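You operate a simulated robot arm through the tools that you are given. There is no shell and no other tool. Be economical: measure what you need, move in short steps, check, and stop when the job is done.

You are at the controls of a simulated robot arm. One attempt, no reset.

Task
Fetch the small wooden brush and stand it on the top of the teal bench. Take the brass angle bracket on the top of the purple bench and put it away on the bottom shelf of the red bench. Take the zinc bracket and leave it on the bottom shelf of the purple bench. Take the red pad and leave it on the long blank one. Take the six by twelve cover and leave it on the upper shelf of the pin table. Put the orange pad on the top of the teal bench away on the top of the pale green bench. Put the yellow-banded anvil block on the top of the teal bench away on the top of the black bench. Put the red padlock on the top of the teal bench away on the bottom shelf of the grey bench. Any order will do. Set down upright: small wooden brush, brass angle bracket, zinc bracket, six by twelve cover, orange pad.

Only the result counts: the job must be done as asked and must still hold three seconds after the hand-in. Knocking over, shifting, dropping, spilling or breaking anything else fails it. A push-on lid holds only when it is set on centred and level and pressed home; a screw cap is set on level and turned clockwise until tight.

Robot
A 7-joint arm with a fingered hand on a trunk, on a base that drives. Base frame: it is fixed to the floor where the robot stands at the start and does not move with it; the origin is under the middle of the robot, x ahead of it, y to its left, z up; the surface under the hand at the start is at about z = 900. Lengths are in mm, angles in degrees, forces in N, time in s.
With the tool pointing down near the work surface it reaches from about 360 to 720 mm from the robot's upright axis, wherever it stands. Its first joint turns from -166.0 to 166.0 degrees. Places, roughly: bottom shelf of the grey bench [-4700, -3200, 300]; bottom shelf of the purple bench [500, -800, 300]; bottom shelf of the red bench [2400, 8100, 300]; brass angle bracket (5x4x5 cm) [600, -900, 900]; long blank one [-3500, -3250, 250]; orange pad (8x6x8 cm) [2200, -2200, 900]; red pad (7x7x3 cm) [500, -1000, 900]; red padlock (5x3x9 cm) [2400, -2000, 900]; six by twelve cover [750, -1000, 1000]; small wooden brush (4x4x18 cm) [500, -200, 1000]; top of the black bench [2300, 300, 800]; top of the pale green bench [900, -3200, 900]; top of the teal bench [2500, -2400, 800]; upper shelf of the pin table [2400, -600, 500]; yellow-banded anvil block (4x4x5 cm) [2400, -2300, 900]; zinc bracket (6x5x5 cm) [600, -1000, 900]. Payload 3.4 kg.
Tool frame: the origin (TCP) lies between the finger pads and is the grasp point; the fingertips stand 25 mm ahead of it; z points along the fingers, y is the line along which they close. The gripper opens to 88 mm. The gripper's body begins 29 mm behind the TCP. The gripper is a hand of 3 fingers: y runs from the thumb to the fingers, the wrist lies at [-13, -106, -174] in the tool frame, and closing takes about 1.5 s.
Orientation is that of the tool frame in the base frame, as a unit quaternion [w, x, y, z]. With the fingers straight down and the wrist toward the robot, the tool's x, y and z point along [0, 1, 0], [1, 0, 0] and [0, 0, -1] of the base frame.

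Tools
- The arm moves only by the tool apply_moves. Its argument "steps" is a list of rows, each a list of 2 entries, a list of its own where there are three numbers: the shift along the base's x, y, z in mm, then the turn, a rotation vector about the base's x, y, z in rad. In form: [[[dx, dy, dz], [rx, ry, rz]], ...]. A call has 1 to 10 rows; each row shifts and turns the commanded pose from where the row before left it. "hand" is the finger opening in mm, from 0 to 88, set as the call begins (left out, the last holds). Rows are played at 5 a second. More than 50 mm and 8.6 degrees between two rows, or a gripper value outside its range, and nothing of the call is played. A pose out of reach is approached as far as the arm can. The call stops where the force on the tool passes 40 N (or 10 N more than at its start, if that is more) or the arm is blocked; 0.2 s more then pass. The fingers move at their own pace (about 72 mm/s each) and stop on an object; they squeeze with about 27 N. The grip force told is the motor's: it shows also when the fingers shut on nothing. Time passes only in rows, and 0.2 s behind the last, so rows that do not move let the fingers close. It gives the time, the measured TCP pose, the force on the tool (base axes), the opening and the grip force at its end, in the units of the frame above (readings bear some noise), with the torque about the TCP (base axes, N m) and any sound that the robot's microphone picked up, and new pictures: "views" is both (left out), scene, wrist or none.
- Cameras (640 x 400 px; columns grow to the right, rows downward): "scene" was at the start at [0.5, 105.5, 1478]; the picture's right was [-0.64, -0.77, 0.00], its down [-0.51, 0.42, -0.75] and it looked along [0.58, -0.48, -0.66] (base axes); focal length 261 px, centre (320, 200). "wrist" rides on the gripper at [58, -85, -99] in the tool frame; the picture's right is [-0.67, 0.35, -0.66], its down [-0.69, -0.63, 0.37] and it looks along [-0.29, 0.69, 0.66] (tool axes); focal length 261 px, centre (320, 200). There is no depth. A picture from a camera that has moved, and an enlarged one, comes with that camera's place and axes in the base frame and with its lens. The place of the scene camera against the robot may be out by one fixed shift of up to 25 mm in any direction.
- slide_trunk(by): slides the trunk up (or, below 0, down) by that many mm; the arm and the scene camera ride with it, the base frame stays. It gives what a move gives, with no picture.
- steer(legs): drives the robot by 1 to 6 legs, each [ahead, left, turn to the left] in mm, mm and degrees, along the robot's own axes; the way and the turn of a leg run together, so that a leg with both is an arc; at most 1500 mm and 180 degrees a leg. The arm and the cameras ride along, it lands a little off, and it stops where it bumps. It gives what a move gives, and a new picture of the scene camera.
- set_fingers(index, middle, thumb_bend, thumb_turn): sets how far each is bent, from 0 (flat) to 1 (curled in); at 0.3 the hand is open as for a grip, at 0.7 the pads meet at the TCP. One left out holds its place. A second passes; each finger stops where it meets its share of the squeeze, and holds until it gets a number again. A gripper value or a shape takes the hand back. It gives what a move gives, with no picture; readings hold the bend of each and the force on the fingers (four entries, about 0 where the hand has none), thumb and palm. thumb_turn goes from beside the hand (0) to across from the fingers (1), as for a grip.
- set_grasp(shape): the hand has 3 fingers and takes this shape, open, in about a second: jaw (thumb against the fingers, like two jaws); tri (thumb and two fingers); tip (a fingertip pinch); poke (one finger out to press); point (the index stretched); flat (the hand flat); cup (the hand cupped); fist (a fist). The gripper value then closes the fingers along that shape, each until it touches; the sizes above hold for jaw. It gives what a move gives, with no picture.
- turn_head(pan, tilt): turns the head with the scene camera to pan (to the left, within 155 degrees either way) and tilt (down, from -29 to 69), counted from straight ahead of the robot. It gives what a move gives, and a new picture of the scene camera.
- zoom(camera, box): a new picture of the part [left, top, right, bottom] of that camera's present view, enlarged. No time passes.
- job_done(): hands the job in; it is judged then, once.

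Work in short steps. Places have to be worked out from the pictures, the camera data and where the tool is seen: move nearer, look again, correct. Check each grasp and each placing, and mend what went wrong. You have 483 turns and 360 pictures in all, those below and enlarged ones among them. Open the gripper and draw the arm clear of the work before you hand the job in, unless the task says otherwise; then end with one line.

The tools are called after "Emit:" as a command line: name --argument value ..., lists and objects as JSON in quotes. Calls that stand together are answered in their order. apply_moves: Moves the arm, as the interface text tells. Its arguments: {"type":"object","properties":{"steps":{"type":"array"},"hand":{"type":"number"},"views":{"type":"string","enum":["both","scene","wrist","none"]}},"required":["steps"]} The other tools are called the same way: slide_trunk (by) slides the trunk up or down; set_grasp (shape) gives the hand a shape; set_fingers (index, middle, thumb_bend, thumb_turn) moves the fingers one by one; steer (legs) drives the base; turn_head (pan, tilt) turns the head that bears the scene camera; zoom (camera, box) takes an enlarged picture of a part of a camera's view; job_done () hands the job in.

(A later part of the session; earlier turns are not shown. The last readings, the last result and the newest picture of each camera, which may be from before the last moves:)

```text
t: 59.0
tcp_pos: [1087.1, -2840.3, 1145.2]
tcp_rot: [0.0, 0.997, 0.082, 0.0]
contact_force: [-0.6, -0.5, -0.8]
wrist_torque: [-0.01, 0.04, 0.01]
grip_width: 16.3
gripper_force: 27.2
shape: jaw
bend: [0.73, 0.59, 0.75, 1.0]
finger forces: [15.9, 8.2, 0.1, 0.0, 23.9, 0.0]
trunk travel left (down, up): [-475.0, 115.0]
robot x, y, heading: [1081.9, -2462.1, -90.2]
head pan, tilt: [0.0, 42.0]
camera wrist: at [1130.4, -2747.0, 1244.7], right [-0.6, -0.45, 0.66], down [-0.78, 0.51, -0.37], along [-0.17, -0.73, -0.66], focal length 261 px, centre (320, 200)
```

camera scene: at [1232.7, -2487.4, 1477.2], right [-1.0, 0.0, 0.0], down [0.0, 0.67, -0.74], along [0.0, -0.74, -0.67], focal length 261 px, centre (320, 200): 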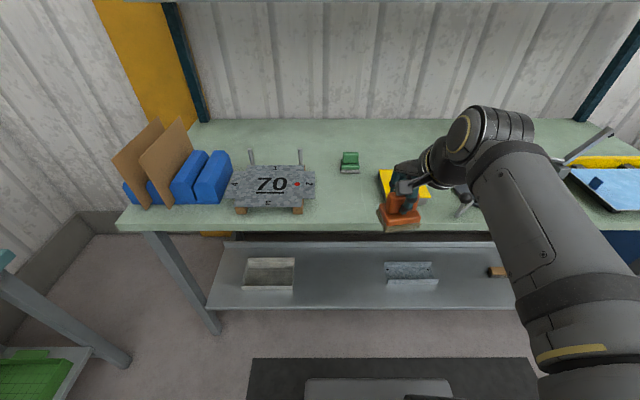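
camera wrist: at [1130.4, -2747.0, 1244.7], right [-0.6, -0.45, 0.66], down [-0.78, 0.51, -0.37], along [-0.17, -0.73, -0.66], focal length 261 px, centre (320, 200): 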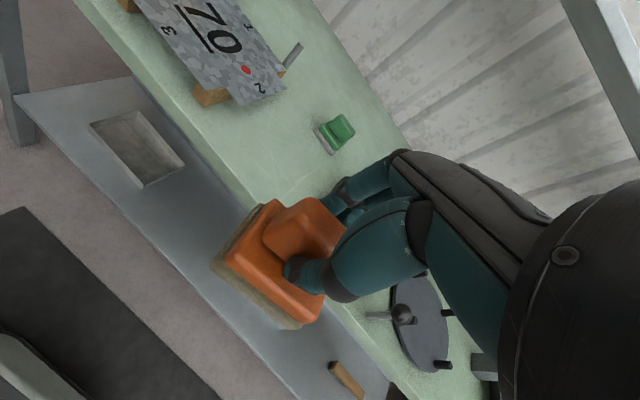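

Bench edge is at y≈-3000; free gap between x≈1033 and 1249. I move toward (1140, -3090) while lowering to a safe height.

Emit:
apply_moves --steps '[[[10, -42, -18], [0, 0, 0]], [[10, -42, -18], [0, 0, 0]], [[10, -42, -18], [0, 0, 0]], [[10, -42, -18], [0, 0, 0]], [[10, -42, -18], [0, 0, 0]], [[5, -40, -15], [0, 0, 0]], [[0, 0, 0], [0, 0, 0]]]'

```text
t: 60.6
tcp_pos: [1145.2, -3089.5, 1042.6]
tcp_rot: [0.0, 0.997, 0.081, -0.001]
contact_force: [-0.1, 0.1, -1.3]
wrist_torque: [0.03, 0.02, 0.05]
grip_width: 16.0
gripper_force: 27.0
shape: jaw
bend: [0.73, 0.59, 0.75, 1.0]
finger forces: [15.8, 8.2, 0.0, 0.0, 24.0, 0.0]
trunk travel left (down, up): [-475.0, 115.0]
robot x, y, heading: [1079.0, -2463.1, -90.2]
head pan, tilt: [0.0, 42.0]
camera scene: at [1232.7, -2487.1, 1477.2], right [-1.0, 0.0, 0.0], down [0.0, 0.67, -0.74], along [0.0, -0.74, -0.67], focal length 261 px, centre (320, 200)
camera wrist: at [1187.9, -2997.3, 1140.6], right [-0.6, -0.45, 0.66], down [-0.78, 0.51, -0.37], along [-0.17, -0.73, -0.66], focal length 261 px, centre (320, 200)
```

scene: 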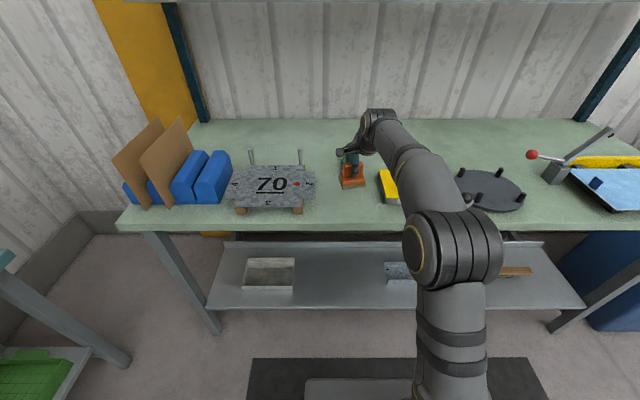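
wrist: 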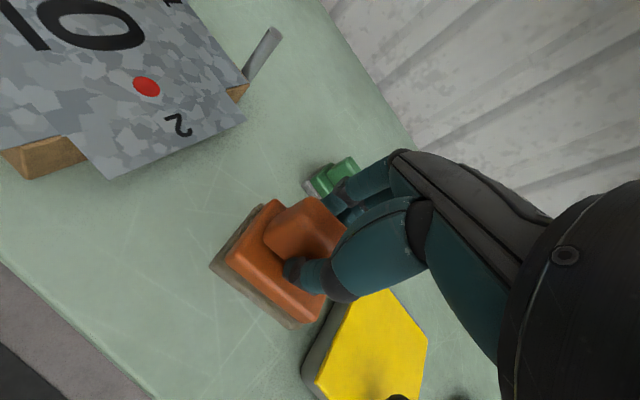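

Clear on all sides. Lowering until contact.

Emit:
apply_moves --steps '[[[0, 0, -30], [0, 0, 0]], [[0, 0, -20], [0, 0, 0]], [[0, 0, -10], [0, 0, 0]], [[0, 0, -8], [0, 0, 0]], [[0, 0, -6], [0, 0, 0]], [[0, 0, -6], [0, 0, 0]], [[0, 0, -6], [0, 0, 0]], [[0, 0, -6], [0, 0, 0]]]' --views "none"

```text
t: 62.6
tcp_pos: [1141.9, -3092.6, 956.9]
tcp_rot: [0.011, 0.997, 0.08, 0.002]
contact_force: [-0.6, 2.7, 20.1]
wrist_torque: [0.06, 0.03, 0.0]
grip_width: 18.2
gripper_force: 26.4
shape: jaw
bend: [0.73, 0.59, 0.75, 1.0]
finger forces: [18.2, 9.9, 0.1, 0.0, 29.7, 0.1]
trunk travel left (down, up): [-475.0, 115.0]
robot x, y, heading: [1080.0, -2459.4, -90.1]
head pan, tilt: [0.0, 42.0]
stopped in row 8: the force on the tool passed its limit at 42 N (the readings are from after the stop); the commanded pose is now the measured one
```

Pad is down (bench z≈882). Relax 2 mm and release.

Emit:
apply_moves --steps '[[[0, 0, 2], [0, 0, 0]], [[0, 0, 0], [0, 0, 0]]]' --views "none"

Emit:
apply_moves --steps '[[[0, 0, 0], [0, 0, 0]], [[0, 0, 0], [0, 0, 0]], [[0, 0, 0], [0, 0, 0]], [[0, 0, 0], [0, 0, 0]], [[0, 0, 0], [0, 0, 0]], [[0, 0, 45], [0, 0, 0]], [[0, 0, 45], [0, 0, 0]], [[0, 20, 45], [0, 0, 0]], [[0, 40, 20], [0, 0, 0]], [[0, 40, 20], [0, 0, 0]]]' --hand 80

```text
t: 63.2
tcp_pos: [1141.5, -3093.1, 957.7]
tcp_rot: [0.008, 0.997, 0.081, 0.001]
contact_force: [0.0, -2.6, 23.5]
wrist_torque: [-0.02, 0.02, 0.03]
grip_width: 18.4
gripper_force: 26.8
shape: jaw
bend: [0.73, 0.59, 0.75, 1.0]
finger forces: [20.2, 11.0, 0.1, 0.0, 28.6, 0.0]
trunk travel left (down, up): [-475.0, 115.0]
robot x, y, heading: [1079.8, -2463.7, -90.4]
head pan, tilt: [0.0, 42.0]
```

```text
t: 65.4
tcp_pos: [1141.1, -2992.2, 1130.0]
tcp_rot: [0.005, 0.997, 0.081, 0.0]
contact_force: [-0.2, -0.8, 0.3]
wrist_torque: [-0.01, 0.0, 0.0]
grip_width: 79.9
gripper_force: 0.1
shape: jaw
bend: [0.31, 0.32, 0.32, 0.98]
finger forces: [0.0, 0.1, 0.1, 0.0, 0.0, 0.0]
trunk travel left (down, up): [-475.0, 115.0]
robot x, y, heading: [1080.6, -2465.2, -90.4]
head pan, tilt: [0.0, 42.0]
camera scene: at [1232.7, -2486.3, 1477.2], right [-1.0, 0.0, 0.0], down [0.0, 0.67, -0.74], along [0.0, -0.74, -0.67], focal length 261 px, centre (320, 200)
camera wrist: at [1184.9, -2897.3, 1227.0], right [-0.61, -0.44, 0.66], down [-0.78, 0.51, -0.37], along [-0.17, -0.74, -0.65], focal length 261 px, centre (320, 200)
```

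scene: 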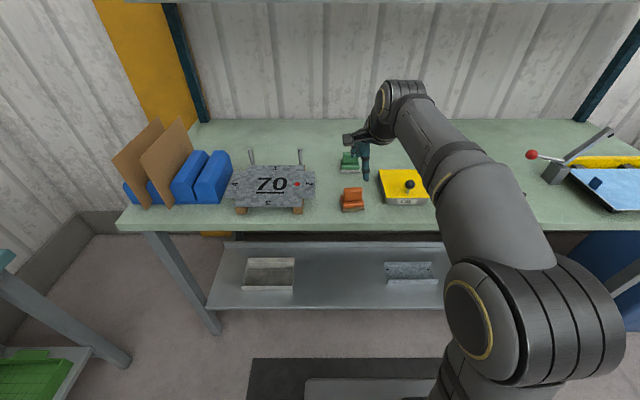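
wrist: 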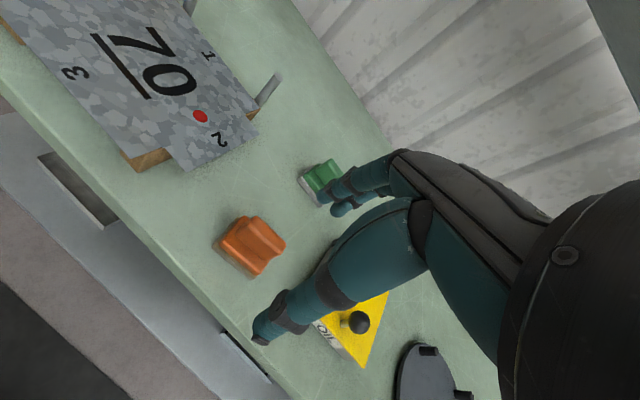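

Pad is placed upright. Now retract, and return to the teal bench for the anvil block.

Emit:
apply_moves --steps '[[[-10, 45, 0], [0, 0, 0]], [[-10, 45, 0], [0, 0, 0]], [[-10, 40, 0], [0, 0, 0]]]' --hand 88 --views "none"

Emit:
steer --legs '[[-200, 0, 0], [0, 0, 90.4], [620, -30, 0]]'

```text
t: 66.2
tcp_pos: [1114.3, -2864.3, 1132.2]
tcp_rot: [0.006, 0.997, 0.081, 0.001]
contact_force: [0.1, 0.4, 0.0]
wrist_torque: [0.0, 0.01, -0.01]
grip_width: 87.6
gripper_force: 0.1
shape: jaw
bend: [0.3, 0.3, 0.3, 0.98]
finger forces: [0.1, 0.1, 0.0, 0.0, 0.0, 0.0]
trunk travel left (down, up): [-475.0, 115.0]
robot x, y, heading: [1077.8, -2463.0, -90.0]
head pan, tilt: [0.0, 42.0]
```

```text
t: 74.8
tcp_pos: [2098.3, -2228.0, 1133.2]
tcp_rot: [0.003, 0.636, 0.772, 0.005]
contact_force: [-0.3, -0.3, 0.8]
wrist_torque: [0.01, -0.01, 0.02]
grip_width: 87.5
gripper_force: 0.1
shape: jaw
bend: [0.3, 0.3, 0.3, 0.98]
finger forces: [0.0, 0.0, 0.0, 0.0, 0.0, 0.0]
trunk travel left (down, up): [-475.0, 115.0]
robot x, y, heading: [1697.0, -2271.2, 1.3]
head pan, tilt: [0.0, 42.0]
camera scene: at [1713.3, -2114.6, 1477.2], right [0.03, -1.0, 0.0], down [-0.67, -0.02, -0.74], along [0.74, 0.02, -0.67], focal length 261 px, centre (320, 200)
```

scene: 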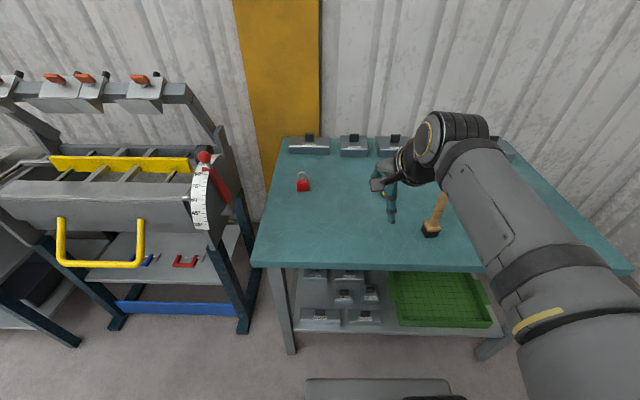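

Drive ~70 mm closer for reach, then move over toward the anvil block for a wrist look.

Emit:
steer --legs '[[75, 0, -1.3]]'

Emit:
apply_moves --steps '[[[35, -25, -15], [0, 0, 0]], [[35, -25, -15], [0, 0, 0]], [[35, -25, -15], [0, 0, 0]], [[40, 0, -20], [0, 0, 0]], [[40, 0, -20], [0, 0, 0]], [[0, 0, 0], [0, 0, 0]]]' --views "wrist"

```text
t: 75.8
tcp_pos: [2174.3, -2234.6, 1131.9]
tcp_rot: [0.004, 0.645, 0.764, 0.004]
contact_force: [0.1, 0.4, 0.5]
wrist_torque: [0.03, 0.0, 0.01]
grip_width: 87.4
gripper_force: 0.1
shape: jaw
bend: [0.3, 0.3, 0.3, 0.98]
finger forces: [0.1, 0.1, 0.0, 0.0, 0.0, 0.1]
trunk travel left (down, up): [-475.0, 115.0]
robot x, y, heading: [1774.6, -2271.7, 0.4]
head pan, tilt: [0.0, 42.0]
camera scene: at [1792.3, -2113.9, 1477.2], right [0.0, -1.0, 0.0], down [-0.67, 0.0, -0.74], along [0.74, 0.0, -0.67], focal length 261 px, centre (320, 200)
```

scene: 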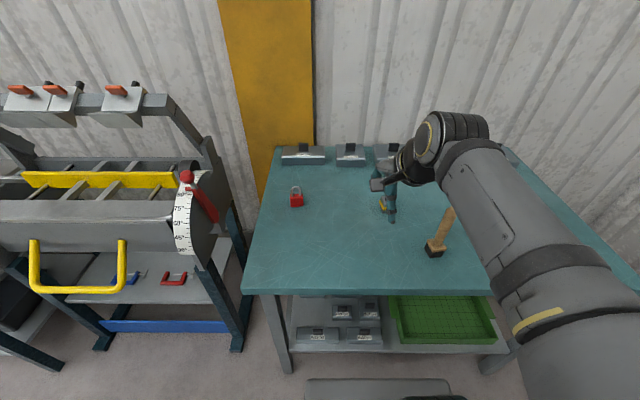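

```text
t: 77.2
tcp_pos: [2362.9, -2312.9, 1050.5]
tcp_rot: [0.004, 0.644, 0.765, 0.005]
contact_force: [0.4, -0.6, -0.3]
wrist_torque: [0.0, 0.0, 0.0]
grip_width: 87.7
gripper_force: 0.0
shape: jaw
bend: [0.3, 0.3, 0.3, 0.98]
finger forces: [0.1, 0.1, 0.0, 0.0, 0.0, 0.0]
trunk travel left (down, up): [-475.0, 115.0]
robot x, y, heading: [1770.6, -2270.8, 0.2]
head pan, tilt: [0.0, 42.0]
camera wrist: at [2267.5, -2270.1, 1148.6], right [0.45, -0.6, 0.66], down [-0.5, -0.78, -0.37], along [0.74, -0.16, -0.65], focal length 261 px, centre (320, 200)
```

wrist: 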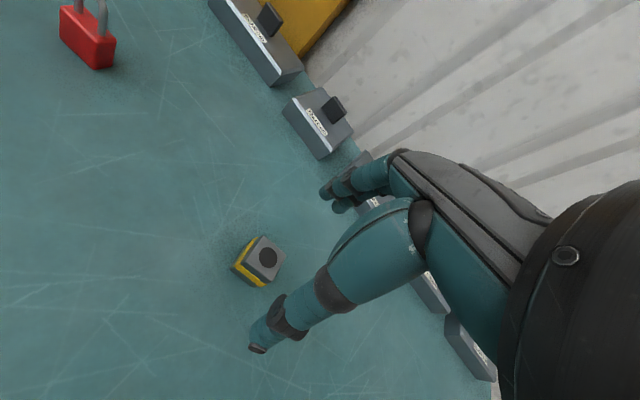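

Zoom to get the block's top face and orientation, plus read the grey boxes' labels.

Emit:
zoom --camera "wrist" --box '[200, 210, 320, 300]'

Emit:
zoom --camera "wrist" --box '[200, 0, 360, 160]'

```text
4.44 times, centred on (260, 255) of wrist
camera zoom: at [2267.5, -2270.1, 1148.6], right [0.45, -0.6, 0.66], down [-0.5, -0.78, -0.37], along [0.74, -0.16, -0.65], focal length 1158 px, centre (587, -44)
```

zoom: 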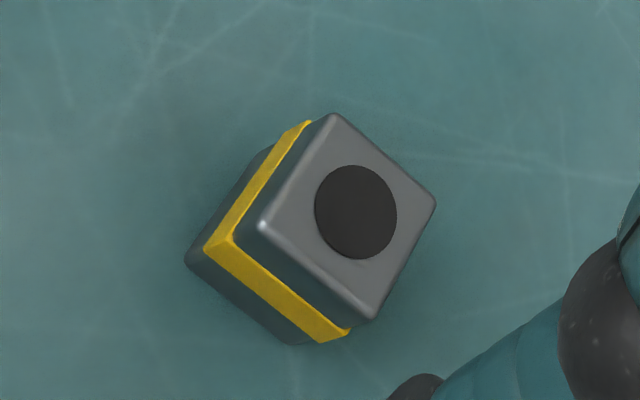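

```text
2.50 times, centred on (280, 80) of wrist
camera zoom: at [2267.5, -2270.1, 1148.6], right [0.45, -0.6, 0.66], down [-0.5, -0.78, -0.37], along [0.74, -0.16, -0.65], focal length 652 px, centre (420, 500)
```

zoom: 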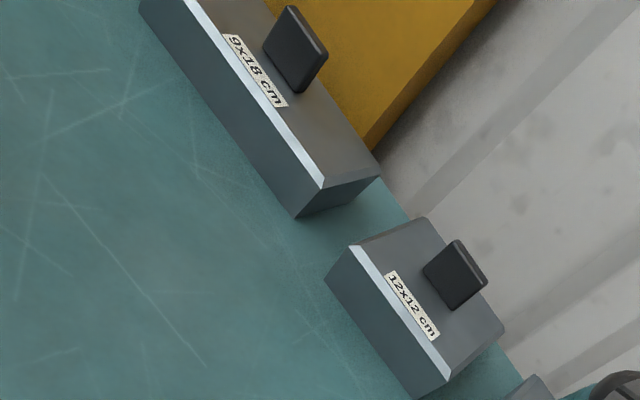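

The block's top centre is at (2430, -2334), and the tool's yaw already matches its faces. (The grey boxes are labelled size covers, e.g. 9x18 and 12x12.) I descend onto the block.

Emit:
apply_moves --steps '[[[34, -10, -20], [0, 0, 0]], [[34, -11, -20], [0, 0, 0]], [[0, 0, -45], [0, 0, 0]], [[0, 0, -45], [0, 0, 0]], [[0, 0, -35], [0, 0, 0]], [[0, 0, -16], [0, 0, 0]], [[0, 0, 0], [0, 0, 0]]]' --views "wrist"

```text
t: 78.8
tcp_pos: [2428.4, -2334.3, 872.7]
tcp_rot: [0.009, 0.645, 0.764, 0.008]
contact_force: [2.3, -2.1, 33.8]
wrist_torque: [-0.18, -0.2, -0.1]
grip_width: 87.0
gripper_force: 0.0
shape: jaw
bend: [0.3, 0.3, 0.3, 0.98]
finger forces: [0.2, 17.8, 0.0, 0.0, 16.4, 0.0]
trunk travel left (down, up): [-475.0, 115.0]
robot x, y, heading: [1774.2, -2276.3, 0.5]
head pan, tilt: [0.0, 42.0]
camera wrist: at [2333.0, -2290.4, 968.9], right [0.44, -0.6, 0.67], down [-0.5, -0.78, -0.38], along [0.75, -0.16, -0.64], focal length 261 px, centre (320, 200)
```

wrist: 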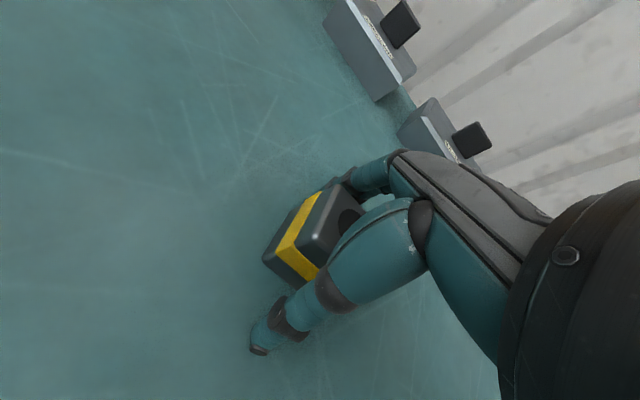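

Fingertips touch the bench; raise 6 mm and close.

Emit:
apply_moves --steps '[[[0, 0, 7], [0, 0, 0]], [[0, 0, 0], [0, 0, 0]]]' --views "none"

Emit:
apply_moves --steps '[[[0, 0, 0], [0, 0, 0]], [[0, 0, 0], [0, 0, 0]], [[0, 0, 0], [0, 0, 0]], [[0, 0, 0], [0, 0, 0]], [[0, 0, 0], [0, 0, 0]], [[0, 0, 0], [0, 0, 0]], [[0, 0, 0], [0, 0, 0]], [[0, 0, 0], [0, 0, 0]]]' --hand 0 --views "wrist"

```text
t: 79.4
tcp_pos: [2427.7, -2332.2, 873.4]
tcp_rot: [0.004, 0.645, 0.764, 0.005]
contact_force: [2.0, -3.6, 12.7]
wrist_torque: [-0.09, -0.41, -0.08]
grip_width: 83.7
gripper_force: 0.1
shape: jaw
bend: [0.3, 0.3, 0.32, 0.99]
finger forces: [0.2, 8.4, 0.0, 0.0, 3.4, 0.0]
trunk travel left (down, up): [-475.0, 115.0]
robot x, y, heading: [1774.4, -2272.2, 0.1]
head pan, tilt: [0.0, 42.0]
```

```text
t: 81.2
tcp_pos: [2425.4, -2331.4, 875.1]
tcp_rot: [0.005, 0.645, 0.764, 0.006]
contact_force: [-5.6, -0.3, 21.1]
wrist_torque: [-0.02, 0.74, 0.02]
grip_width: 36.6
gripper_force: 26.8
shape: jaw
bend: [0.74, 0.47, 0.73, 1.0]
finger forces: [15.6, 7.0, 0.0, 0.0, 44.3, 0.0]
trunk travel left (down, up): [-475.0, 115.0]
robot x, y, heading: [1772.9, -2269.8, 0.4]
head pan, tilt: [0.0, 42.0]
camera wrist: at [2330.5, -2289.2, 973.4], right [0.45, -0.6, 0.66], down [-0.5, -0.78, -0.37], along [0.74, -0.16, -0.65], focal length 261 px, centre (320, 200)
```

wrist: 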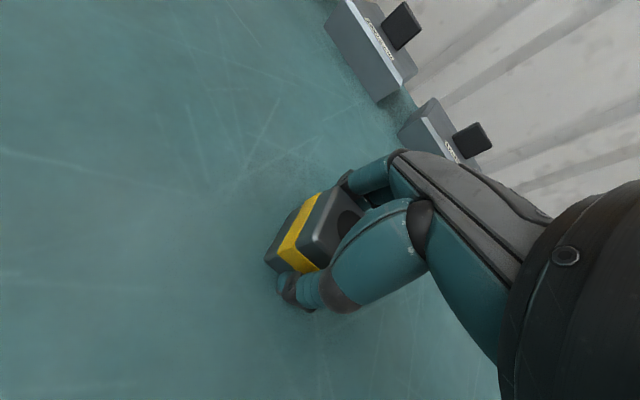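

Block gripped (37 mm). Lift, retract, then strafe left along the aisle to the black bench.

Emit:
apply_moves --steps '[[[0, 0, 40], [0, 0, 0]], [[0, 0, 48], [0, 0, 0]], [[0, 0, 48], [0, 0, 0]], [[0, 0, 48], [0, 0, 0]], [[-48, 0, 0], [0, 0, 0]], [[-48, 0, 0], [0, 0, 0]], [[-48, 0, 0], [0, 0, 0]], [[-48, 0, 0], [0, 0, 0]], [[-48, 0, 0], [0, 0, 0]], [[-20, 0, 0], [0, 0, 0]]]' --views "wrist"

Emit:
steer --legs '[[-220, 0, 0], [0, 1200, 0], [0, 1300, 0]]'

```text
t: 83.4
tcp_pos: [2164.9, -2329.3, 1058.2]
tcp_rot: [0.004, 0.643, 0.766, 0.004]
contact_force: [-0.7, 0.6, -3.7]
wrist_torque: [-0.01, 0.0, 0.01]
grip_width: 35.6
gripper_force: 26.5
shape: jaw
bend: [0.74, 0.47, 0.73, 1.0]
finger forces: [16.7, 7.2, 0.0, 0.0, 24.1, 0.0]
trunk travel left (down, up): [-475.0, 115.0]
robot x, y, heading: [1770.6, -2272.2, 0.3]
head pan, tilt: [0.0, 42.0]
camera wrist: at [2070.0, -2286.1, 1155.8], right [0.45, -0.6, 0.66], down [-0.5, -0.78, -0.37], along [0.74, -0.16, -0.65], focal length 261 px, centre (320, 200)
```

wrist: 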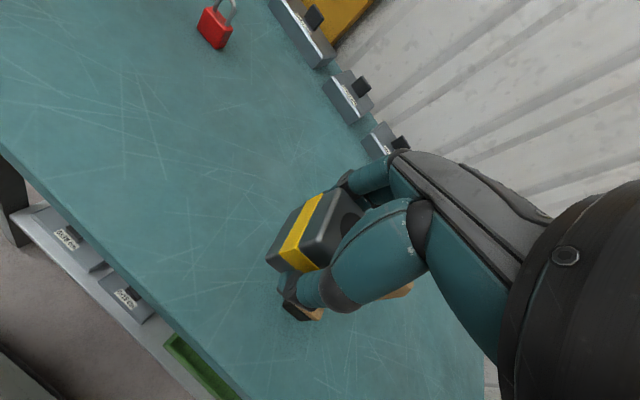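

```text
t: 96.8
tcp_pos: [1961.2, 148.3, 1058.9]
tcp_rot: [0.005, 0.646, 0.764, 0.004]
contact_force: [-0.3, -0.5, -3.7]
wrist_torque: [0.02, -0.01, 0.01]
grip_width: 35.8
gripper_force: 27.5
shape: jaw
bend: [0.74, 0.47, 0.73, 1.0]
finger forces: [16.9, 7.2, 0.0, 0.1, 24.0, 0.0]
trunk travel left (down, up): [-475.0, 115.0]
robot x, y, heading: [1569.2, 201.8, 0.0]
head pan, tilt: [0.0, 42.0]
camera scene: at [1587.7, 364.1, 1477.2], right [0.0, -1.0, 0.0], down [-0.67, 0.0, -0.74], along [0.74, 0.0, -0.67], focal length 261 px, centre (320, 200)
```

scene: 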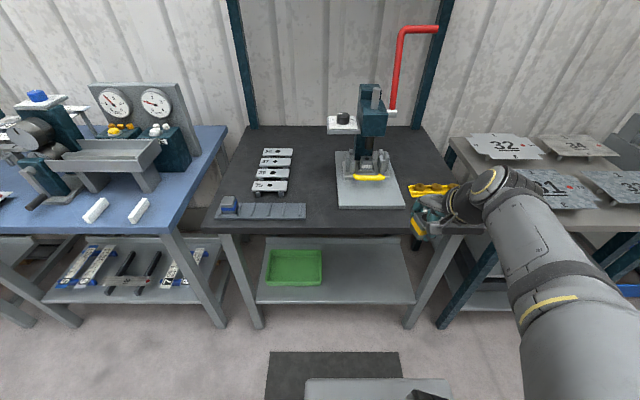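

I'm at the black bench. There's a free spot between the small plates and the press, around (2340, 370). I drive closer and shift left.

Emit:
steer --legs '[[190, 130, 0]]'

Emit:
apply_moves --steps '[[[40, 10, 0], [0, 0, -0.08]], [[40, 10, 0], [0, 0, -0.08]], [[0, 0, 0], [0, 0, 0]]]'

```text
t: 98.6
tcp_pos: [2151.0, 282.8, 1058.5]
tcp_rot: [0.004, 0.645, 0.764, 0.003]
contact_force: [-0.1, 0.2, -3.8]
wrist_torque: [-0.02, 0.0, 0.0]
grip_width: 35.6
gripper_force: 27.7
shape: jaw
bend: [0.74, 0.47, 0.73, 1.0]
finger forces: [17.0, 7.2, 0.1, 0.0, 24.0, 0.0]
trunk travel left (down, up): [-475.0, 115.0]
robot x, y, heading: [1756.5, 340.1, 0.5]
head pan, tilt: [0.0, 42.0]
camera scene: at [1777.1, 497.9, 1477.2], right [0.0, -1.0, 0.0], down [-0.67, 0.0, -0.74], along [0.74, 0.0, -0.67], focal length 261 px, centre (320, 200)
```

scene: 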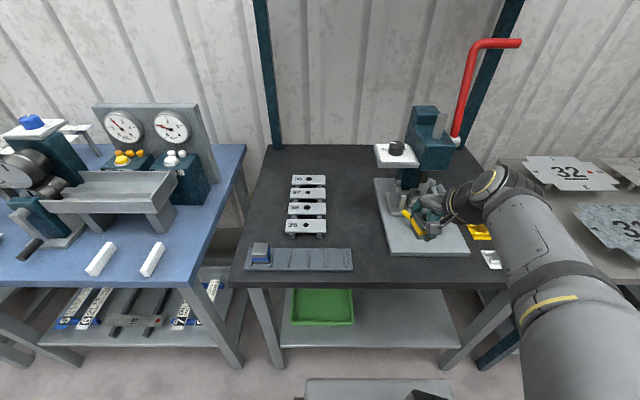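

```text
t: 99.4
tcp_pos: [2228.8, 305.8, 1059.8]
tcp_rot: [0.005, 0.703, 0.711, 0.005]
contact_force: [-0.1, 0.1, -3.8]
wrist_torque: [-0.01, 0.02, -0.01]
grip_width: 35.7
gripper_force: 27.0
shape: jaw
bend: [0.74, 0.47, 0.73, 1.0]
finger forces: [16.9, 7.4, 0.0, 0.0, 24.2, 0.1]
trunk travel left (down, up): [-475.0, 115.0]
robot x, y, heading: [1759.0, 339.1, 0.2]
head pan, tilt: [0.0, 42.0]
camera scene: at [1776.8, 497.7, 1477.2], right [0.0, -1.0, 0.0], down [-0.67, 0.0, -0.74], along [0.74, 0.0, -0.67], focal length 261 px, centre (320, 200)
camera wrist: at [2141.8, 362.9, 1158.4], right [0.35, -0.67, 0.66], down [-0.62, -0.69, -0.37], along [0.71, -0.28, -0.65], focal length 261 px, centre (320, 200)
```

scene: 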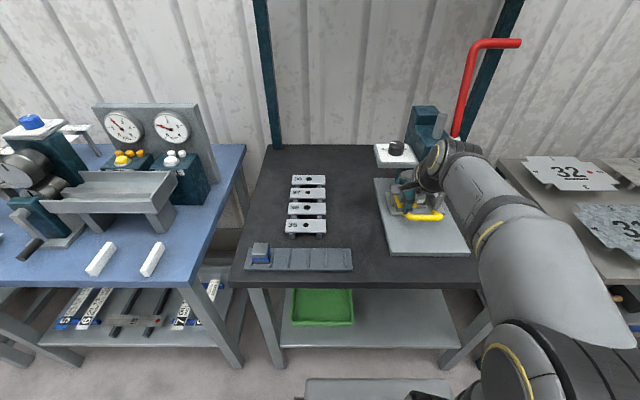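
wrist: 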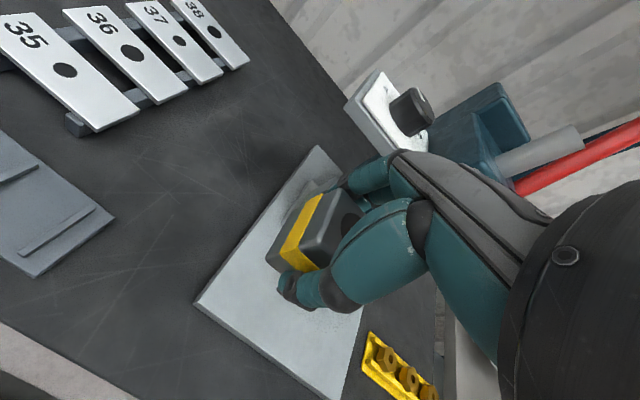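

Target spot (2310, 375): between the strip, the plates and the press base. Move above and descend gently.

Emit:
apply_moves --steps '[[[30, 24, -15], [0, 0, 0]], [[30, 24, -15], [0, 0, 0]], [[21, 21, -15], [0, 0, 0]], [[0, 0, -40], [0, 0, 0]], [[0, 0, -30], [0, 0, 0]], [[0, 0, 0], [0, 0, 0]]]'

```text
t: 100.8
tcp_pos: [2313.7, 372.8, 945.0]
tcp_rot: [0.004, 0.703, 0.711, 0.004]
contact_force: [-0.3, 0.4, -3.6]
wrist_torque: [0.03, 0.01, -0.02]
grip_width: 35.6
gripper_force: 27.5
shape: jaw
bend: [0.74, 0.47, 0.73, 1.0]
finger forces: [17.0, 7.2, 0.0, 0.0, 24.2, 0.0]
trunk travel left (down, up): [-475.0, 115.0]
robot x, y, heading: [1757.7, 339.7, 0.3]
head pan, tilt: [0.0, 42.0]
camera scene: at [1776.9, 497.7, 1477.2], right [0.0, -1.0, 0.0], down [-0.67, 0.0, -0.74], along [0.74, 0.0, -0.67], focal length 261 px, centre (320, 200)
camera wrist: at [2226.5, 430.3, 1042.3], right [0.35, -0.67, 0.66], down [-0.62, -0.69, -0.37], along [0.71, -0.28, -0.65], focal length 261 px, centre (320, 200)
```

scene: 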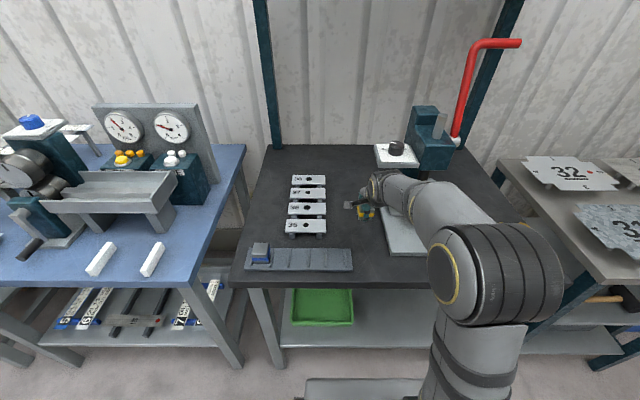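
wrist: 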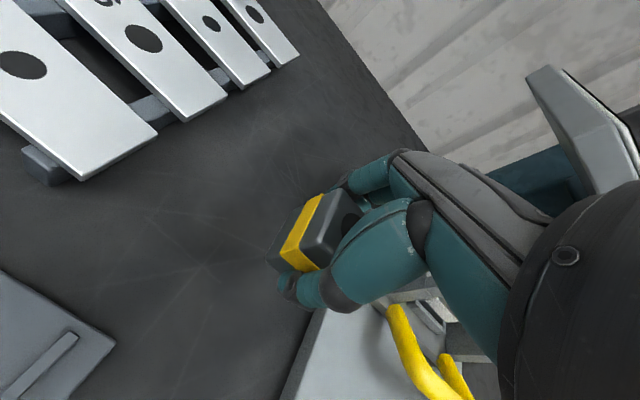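

Shift 15 mm away from the press base, then lower to contact.

Emit:
apply_moves --steps '[[[0, 15, -15], [0, 0, 0]], [[0, 0, -20], [0, 0, 0]], [[0, 0, -10], [0, 0, 0]], [[0, 0, -6], [0, 0, 0]], [[0, 0, -6], [0, 0, 0]], [[0, 0, -6], [0, 0, 0]], [[0, 0, -6], [0, 0, 0]], [[0, 0, -6], [0, 0, 0]]]' --views "none"

```text
t: 102.8
tcp_pos: [2313.6, 385.7, 876.2]
tcp_rot: [0.011, 0.703, 0.711, 0.012]
contact_force: [-2.2, -0.2, 20.2]
wrist_torque: [0.05, 0.61, 0.02]
grip_width: 36.1
gripper_force: 26.6
shape: jaw
bend: [0.74, 0.47, 0.75, 1.0]
finger forces: [16.9, 7.9, 0.0, 0.0, 46.3, 0.1]
trunk travel left (down, up): [-475.0, 115.0]
robot x, y, heading: [1760.1, 341.5, 0.2]
head pan, tilt: [0.0, 42.0]
stopped in row 8: the force on the tool passed its limit at 42 N (the readings are from after the stop); the commanded pose is now the measured one
```

Contact. Relax slightly and release, then lift off and look.

Emit:
apply_moves --steps '[[[0, 0, 2], [0, 0, 0]], [[0, 0, 0], [0, 0, 0]]]' --views "none"

Emit:
apply_moves --steps '[[[0, 0, 0], [0, 0, 0]], [[0, 0, 0], [0, 0, 0]], [[0, 0, 0], [0, 0, 0]], [[0, 0, 0], [0, 0, 0]], [[0, 0, 0], [0, 0, 0]], [[0, 0, 40], [0, 0, 0]], [[0, 0, 48], [0, 0, 0]], [[0, 0, 48], [0, 0, 0]], [[-45, 0, 15], [0, 0, 0]], [[-45, 0, 15], [0, 0, 0]]]' --hand 84

```text
t: 103.3
tcp_pos: [2314.1, 385.8, 875.7]
tcp_rot: [0.008, 0.703, 0.711, 0.009]
contact_force: [1.1, 0.0, 12.4]
wrist_torque: [0.02, 0.29, -0.01]
grip_width: 36.1
gripper_force: 27.1
shape: jaw
bend: [0.74, 0.47, 0.75, 1.0]
finger forces: [18.4, 8.5, 0.0, 0.0, 39.1, 0.0]
trunk travel left (down, up): [-475.0, 115.0]
robot x, y, heading: [1756.5, 339.6, 0.5]
head pan, tilt: [0.0, 42.0]
```

```text
t: 105.5
tcp_pos: [2223.4, 384.7, 1041.2]
tcp_rot: [0.008, 0.703, 0.711, 0.009]
contact_force: [0.5, 0.0, 0.2]
wrist_torque: [0.01, -0.01, -0.03]
grip_width: 83.5
gripper_force: 0.1
shape: jaw
bend: [0.32, 0.31, 0.31, 0.98]
finger forces: [0.1, 0.0, 0.0, 0.1, 0.0, 0.0]
trunk travel left (down, up): [-475.0, 115.0]
robot x, y, heading: [1760.3, 336.6, 0.2]
head pan, tilt: [0.0, 42.0]
camera scene: at [1775.8, 497.7, 1477.2], right [0.0, -1.0, 0.0], down [-0.67, 0.0, -0.74], along [0.74, 0.0, -0.67], focal length 261 px, centre (320, 200)
camera wrist: at [2135.7, 441.9, 1138.2], right [0.34, -0.67, 0.66], down [-0.61, -0.69, -0.38], along [0.71, -0.28, -0.64], focal length 261 px, centre (320, 200)
```

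scene: 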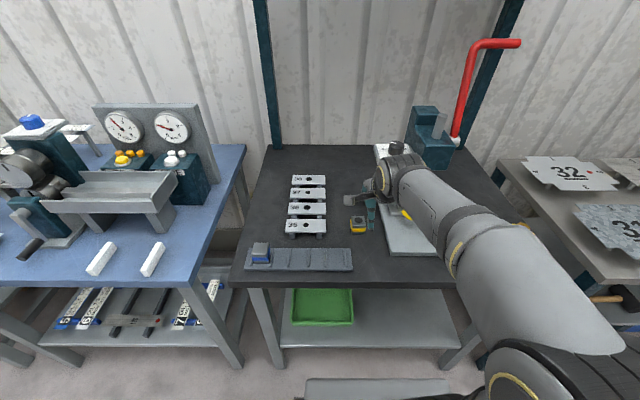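
wrist: 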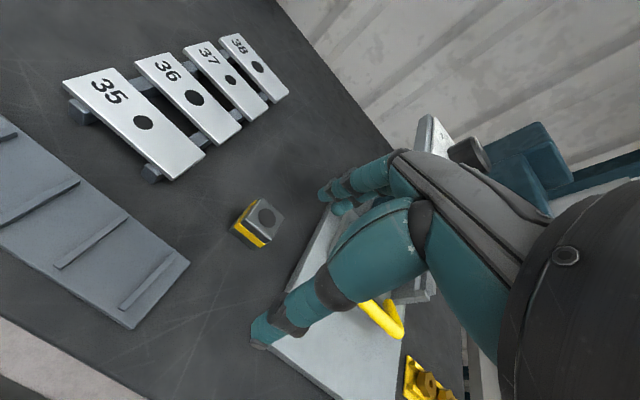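

Anvil block is placed. I correct the small tool tilt, retract, and go down the aisle to the back side of the purple bench (for the 6x12 cover).

Emit:
apply_moves --steps '[[[-40, -10, 10], [0, 0.024, 0]], [[-40, -10, 10], [0, 0, 0]], [[0, 0, 20], [0, 0, 0]]]' --hand 88 --views "none"

Emit:
steer --legs '[[-200, 0, 0], [0, -1400, 0], [0, 0, 180]]'

```text
t: 106.3
tcp_pos: [2142.3, 369.3, 1080.6]
tcp_rot: [-0.001, 0.703, 0.711, 0.001]
contact_force: [-0.6, 0.8, 0.4]
wrist_torque: [0.0, -0.03, 0.03]
grip_width: 87.7
gripper_force: 0.0
shape: jaw
bend: [0.3, 0.3, 0.3, 0.98]
finger forces: [0.0, 0.0, 0.0, 0.0, 0.0, 0.1]
trunk travel left (down, up): [-475.0, 115.0]
robot x, y, heading: [1758.8, 339.6, 0.3]
head pan, tilt: [0.0, 42.0]
```

```text
t: 121.6
tcp_pos: [1181.4, -1041.5, 1080.7]
tcp_rot: [-0.001, -0.696, 0.718, -0.001]
contact_force: [-0.1, 0.3, -1.1]
wrist_torque: [0.02, 0.01, 0.0]
grip_width: 87.7
gripper_force: 0.1
shape: jaw
bend: [0.3, 0.3, 0.3, 0.98]
finger forces: [0.0, 0.0, 0.0, 0.1, 0.0, 0.0]
trunk travel left (down, up): [-475.0, 115.0]
robot x, y, heading: [1568.0, -1028.3, 177.6]
head pan, tilt: [0.0, 42.0]
camera scene: at [1532.4, -1184.8, 1477.2], right [0.04, 1.0, 0.0], down [0.67, -0.03, -0.74], along [-0.74, 0.03, -0.67], focal length 261 px, centre (320, 200)
```

scene: 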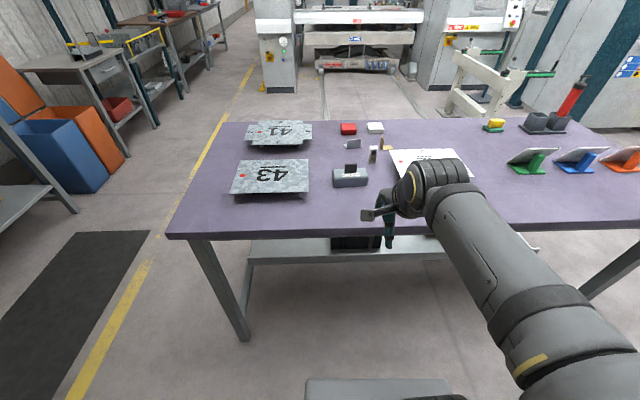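

The cover's at about (815, -1055). Drive 120 mm closer and zoom in on it.

Emit:
steer --legs '[[130, 0, 2.4]]'

Emit:
zoom --camera "scene" --box '[260, 130, 460, 250]'

```text
t: 122.9
tcp_pos: [1048.7, -1056.6, 1082.2]
tcp_rot: [-0.001, 0.711, -0.703, 0.002]
contact_force: [0.0, -0.4, -0.7]
wrist_torque: [-0.02, 0.01, 0.01]
grip_width: 87.6
gripper_force: 0.2
shape: jaw
bend: [0.3, 0.3, 0.3, 0.98]
finger forces: [0.0, 0.0, 0.1, 0.0, 0.0, 0.1]
trunk travel left (down, up): [-475.0, 115.0]
robot x, y, heading: [1433.8, -1027.3, -179.7]
head pan, tilt: [0.0, 42.0]
camera scene: at [1406.2, -1183.9, 1477.2], right [-0.01, 1.0, 0.0], down [0.67, 0.0, -0.74], along [-0.74, 0.0, -0.67], focal length 261 px, centre (320, 200)
```

scene: 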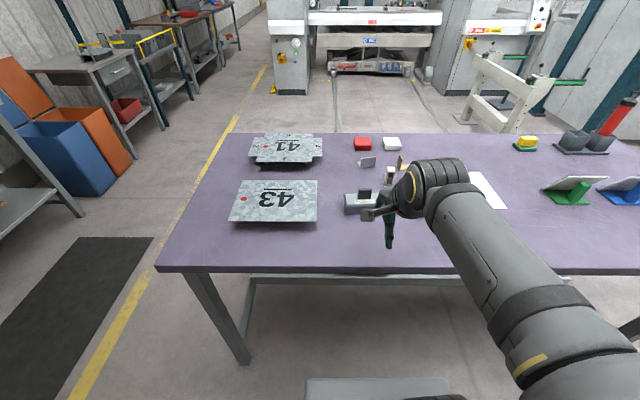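

```text
3.20 times, centred on (360, 190) of scene
camera zoom: at [1406.2, -1183.9, 1477.2], right [-0.01, 1.0, 0.0], down [0.67, 0.0, -0.74], along [-0.74, 0.0, -0.67], focal length 835 px, centre (192, 232)
```

zoom: 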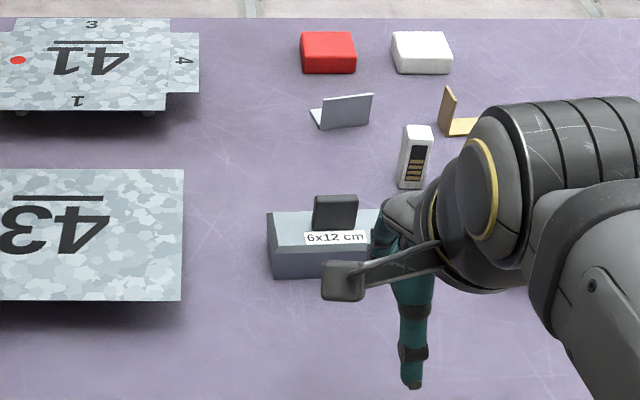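

It's labelled 6x12 cm, with a black handle plate. I move toward it for a wrist look.

Emit:
apply_moves --steps '[[[-45, 0, 0], [0, 0, 0]], [[-45, 0, 0], [0, 0, 0]], [[-45, 0, 0], [0, 0, 0]], [[-40, 0, 0], [0, 0, 0]], [[0, 0, 0], [0, 0, 0]]]' --views "wrist"

```text
t: 124.1
tcp_pos: [873.4, -1059.1, 1079.0]
tcp_rot: [0.001, 0.711, -0.703, 0.001]
contact_force: [-0.5, 0.2, 0.0]
wrist_torque: [0.01, -0.01, -0.01]
grip_width: 88.0
gripper_force: 0.0
shape: jaw
bend: [0.3, 0.3, 0.3, 0.98]
finger forces: [0.0, 0.0, 0.1, 0.0, 0.0, 0.1]
trunk travel left (down, up): [-475.0, 115.0]
robot x, y, heading: [1433.2, -1026.5, -179.9]
head pan, tilt: [0.0, 42.0]
camera wrist: at [959.1, -1115.2, 1178.0], right [-0.36, 0.67, 0.65], down [0.62, 0.69, -0.37], along [-0.7, 0.28, -0.66], focal length 261 px, centre (320, 200)
```

wrist: 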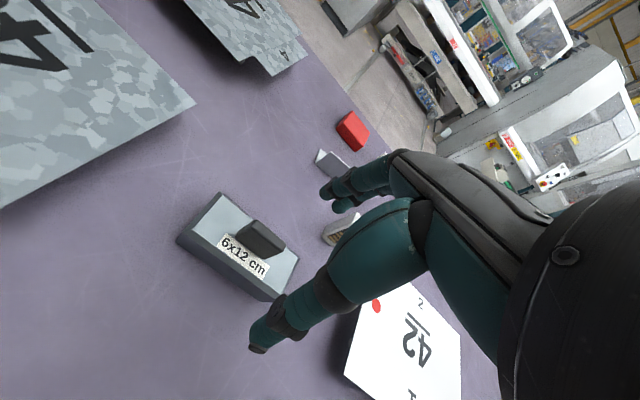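

Emit:
zoom --camera "wrist" --box '[160, 170, 320, 310]'

```text
2.86 times, centred on (240, 240) of wrist
camera zoom: at [959.1, -1115.2, 1178.0], right [-0.36, 0.67, 0.65], down [0.62, 0.69, -0.37], along [-0.7, 0.28, -0.66], focal length 745 px, centre (549, 86)
```

zoom: 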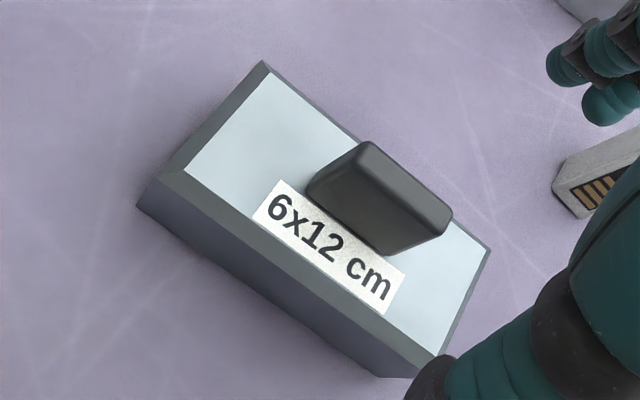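

Handle centre ≈ (815, -1053), top ≈ z 960, cover's top ≈ 920. Descend so the tips straddle the handle.

Emit:
apply_moves --steps '[[[-29, 3, 0], [0, 0, 0]], [[-29, 3, 0], [0, 0, 0]], [[0, 0, -40], [0, 0, 0]], [[0, 0, -40], [0, 0, 0]], [[0, 0, -25], [0, 0, 0]], [[0, 0, -12], [0, 0, 0]], [[0, 0, -8], [0, 0, 0]], [[0, 0, 0], [0, 0, 0]]]' --views "wrist"

```text
t: 125.9
tcp_pos: [818.6, -1047.9, 955.7]
tcp_rot: [0.002, 0.711, -0.703, 0.0]
contact_force: [0.4, 0.7, -0.8]
wrist_torque: [-0.01, 0.01, 0.0]
grip_width: 87.6
gripper_force: 0.2
shape: jaw
bend: [0.3, 0.3, 0.3, 0.98]
finger forces: [0.0, 0.1, 0.1, 0.1, 0.0, 0.1]
trunk travel left (down, up): [-475.0, 115.0]
robot x, y, heading: [1434.2, -1027.1, -179.6]
head pan, tilt: [0.0, 42.0]
camera wrist: at [903.4, -1104.6, 1054.8], right [-0.36, 0.67, 0.65], down [0.62, 0.69, -0.37], along [-0.7, 0.28, -0.66], focal length 261 px, centre (320, 200)
```

wrist: 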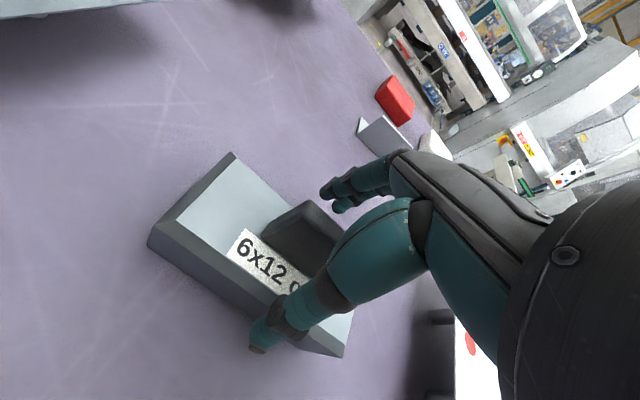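

Straddling the handle, no contact. Lower 4 mm and close.

Emit:
apply_moves --steps '[[[0, -2, -4], [0, 0, 0]], [[0, 0, 0], [0, 0, 0]]]' --views "none"

Emit:
apply_moves --steps '[[[0, 0, 0], [0, 0, 0]], [[0, 0, 0], [0, 0, 0]], [[0, 0, 0], [0, 0, 0]], [[0, 0, 0], [0, 0, 0]], [[0, 0, 0], [0, 0, 0]], [[0, 0, 0], [0, 0, 0]], [[0, 0, 0], [0, 0, 0]], [[0, 0, 0], [0, 0, 0]]]' --hand 0 --views "wrist"

```text
t: 126.5
tcp_pos: [818.1, -1052.3, 953.1]
tcp_rot: [0.0, 0.711, -0.703, 0.001]
contact_force: [-0.3, -0.1, -0.3]
wrist_torque: [-0.03, 0.02, 0.04]
grip_width: 87.5
gripper_force: 0.0
shape: jaw
bend: [0.3, 0.3, 0.3, 0.98]
finger forces: [0.1, 0.2, 0.1, 0.0, 0.1, 0.0]
trunk travel left (down, up): [-475.0, 115.0]
robot x, y, heading: [1433.2, -1028.1, -179.6]
head pan, tilt: [0.0, 42.0]
```

```text
t: 128.3
tcp_pos: [816.5, -1051.8, 952.4]
tcp_rot: [0.0, 0.711, -0.703, 0.001]
contact_force: [0.0, -0.4, 0.1]
wrist_torque: [0.02, 0.01, 0.0]
grip_width: 50.3
gripper_force: 26.9
shape: jaw
bend: [0.74, 0.41, 0.66, 1.0]
finger forces: [16.0, 8.6, 0.0, 0.0, 24.5, 0.0]
trunk travel left (down, up): [-475.0, 115.0]
robot x, y, heading: [1433.6, -1025.9, -179.6]
head pan, tilt: [0.0, 42.0]
camera wrist: at [902.7, -1107.1, 1051.1], right [-0.36, 0.67, 0.65], down [0.62, 0.69, -0.37], along [-0.7, 0.28, -0.66], focal length 261 px, centre (320, 200)
```

wrist: 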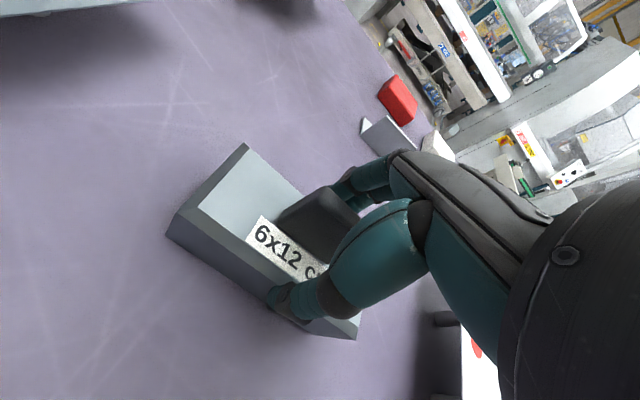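

Width 50 mm means I've got the chamfered cover body rather than the handle. Reopen, raise 15 mm, and look.

Emit:
apply_moves --steps '[[[0, 0, 0], [0, 0, 0]], [[0, 0, 0], [0, 0, 0]], [[0, 0, 0], [0, 0, 0]], [[0, 0, 0], [0, 0, 0]], [[0, 0, 15], [0, 0, 0]], [[0, 0, 0], [0, 0, 0]]]' --hand 88 --views "both"

Emit:
zoom --camera "wrist" --box '[140, 130, 380, 370]'

Emit:
zoom --camera "scene" --box '[300, 150, 440, 240]'

```text
t: 129.7
tcp_pos: [816.2, -1051.3, 966.3]
tcp_rot: [0.0, 0.712, -0.702, 0.001]
contact_force: [-0.9, 0.7, 0.5]
wrist_torque: [0.03, 0.0, 0.02]
grip_width: 87.6
gripper_force: 0.1
shape: jaw
bend: [0.3, 0.3, 0.3, 0.98]
finger forces: [0.0, 0.0, 0.1, 0.1, 0.0, 0.0]
trunk travel left (down, up): [-475.0, 115.0]
robot x, y, heading: [1429.0, -1027.0, -179.9]
head pan, tilt: [0.0, 42.0]
camera scene: at [1406.7, -1183.9, 1477.2], right [-0.01, 1.0, 0.0], down [0.67, 0.0, -0.74], along [-0.74, 0.0, -0.67], focal length 261 px, centre (320, 200)
camera wrist: at [902.5, -1107.7, 1066.1], right [-0.36, 0.67, 0.65], down [0.62, 0.69, -0.37], along [-0.7, 0.28, -0.66], focal length 261 px, centre (320, 200)
```

scene: 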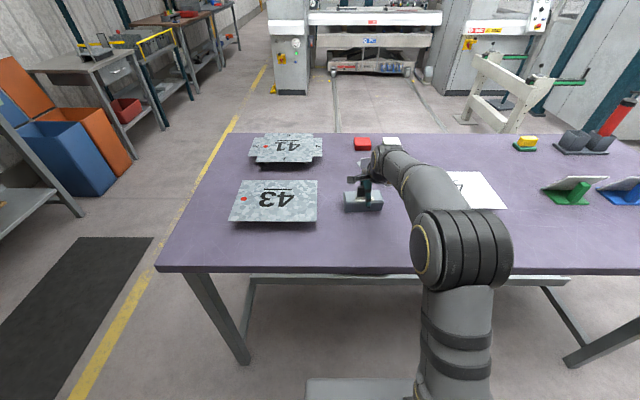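
wrist: 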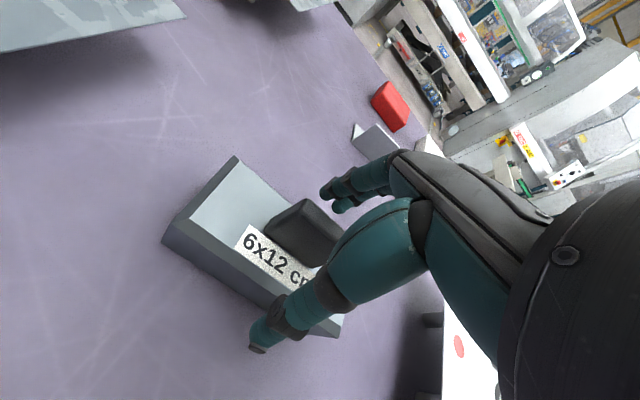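

```text
1.67 times, centred on (260, 250) of wrist
camera zoom: at [902.5, -1107.7, 1066.1], right [-0.36, 0.67, 0.65], down [0.62, 0.69, -0.37], along [-0.7, 0.28, -0.66], focal length 434 px, centre (420, 117)
```

zoom: 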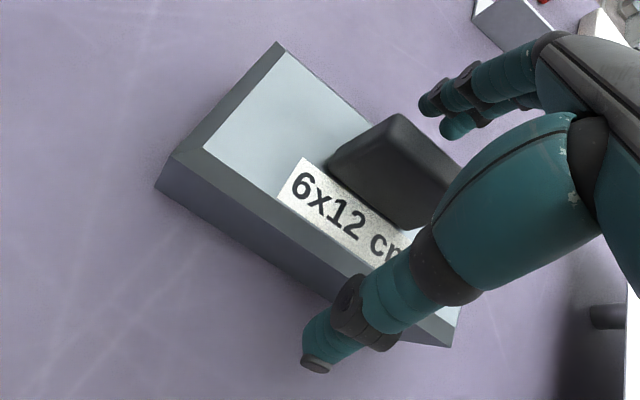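

```text
4.44 times, centred on (370, 195) of scene
camera zoom: at [1406.7, -1183.9, 1477.2], right [-0.01, 1.0, 0.0], down [0.67, 0.0, -0.74], along [-0.74, 0.0, -0.67], focal length 1160 px, centre (98, 222)
```

zoom: 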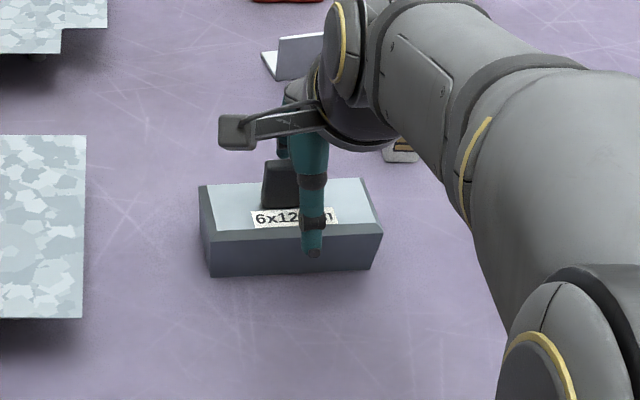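

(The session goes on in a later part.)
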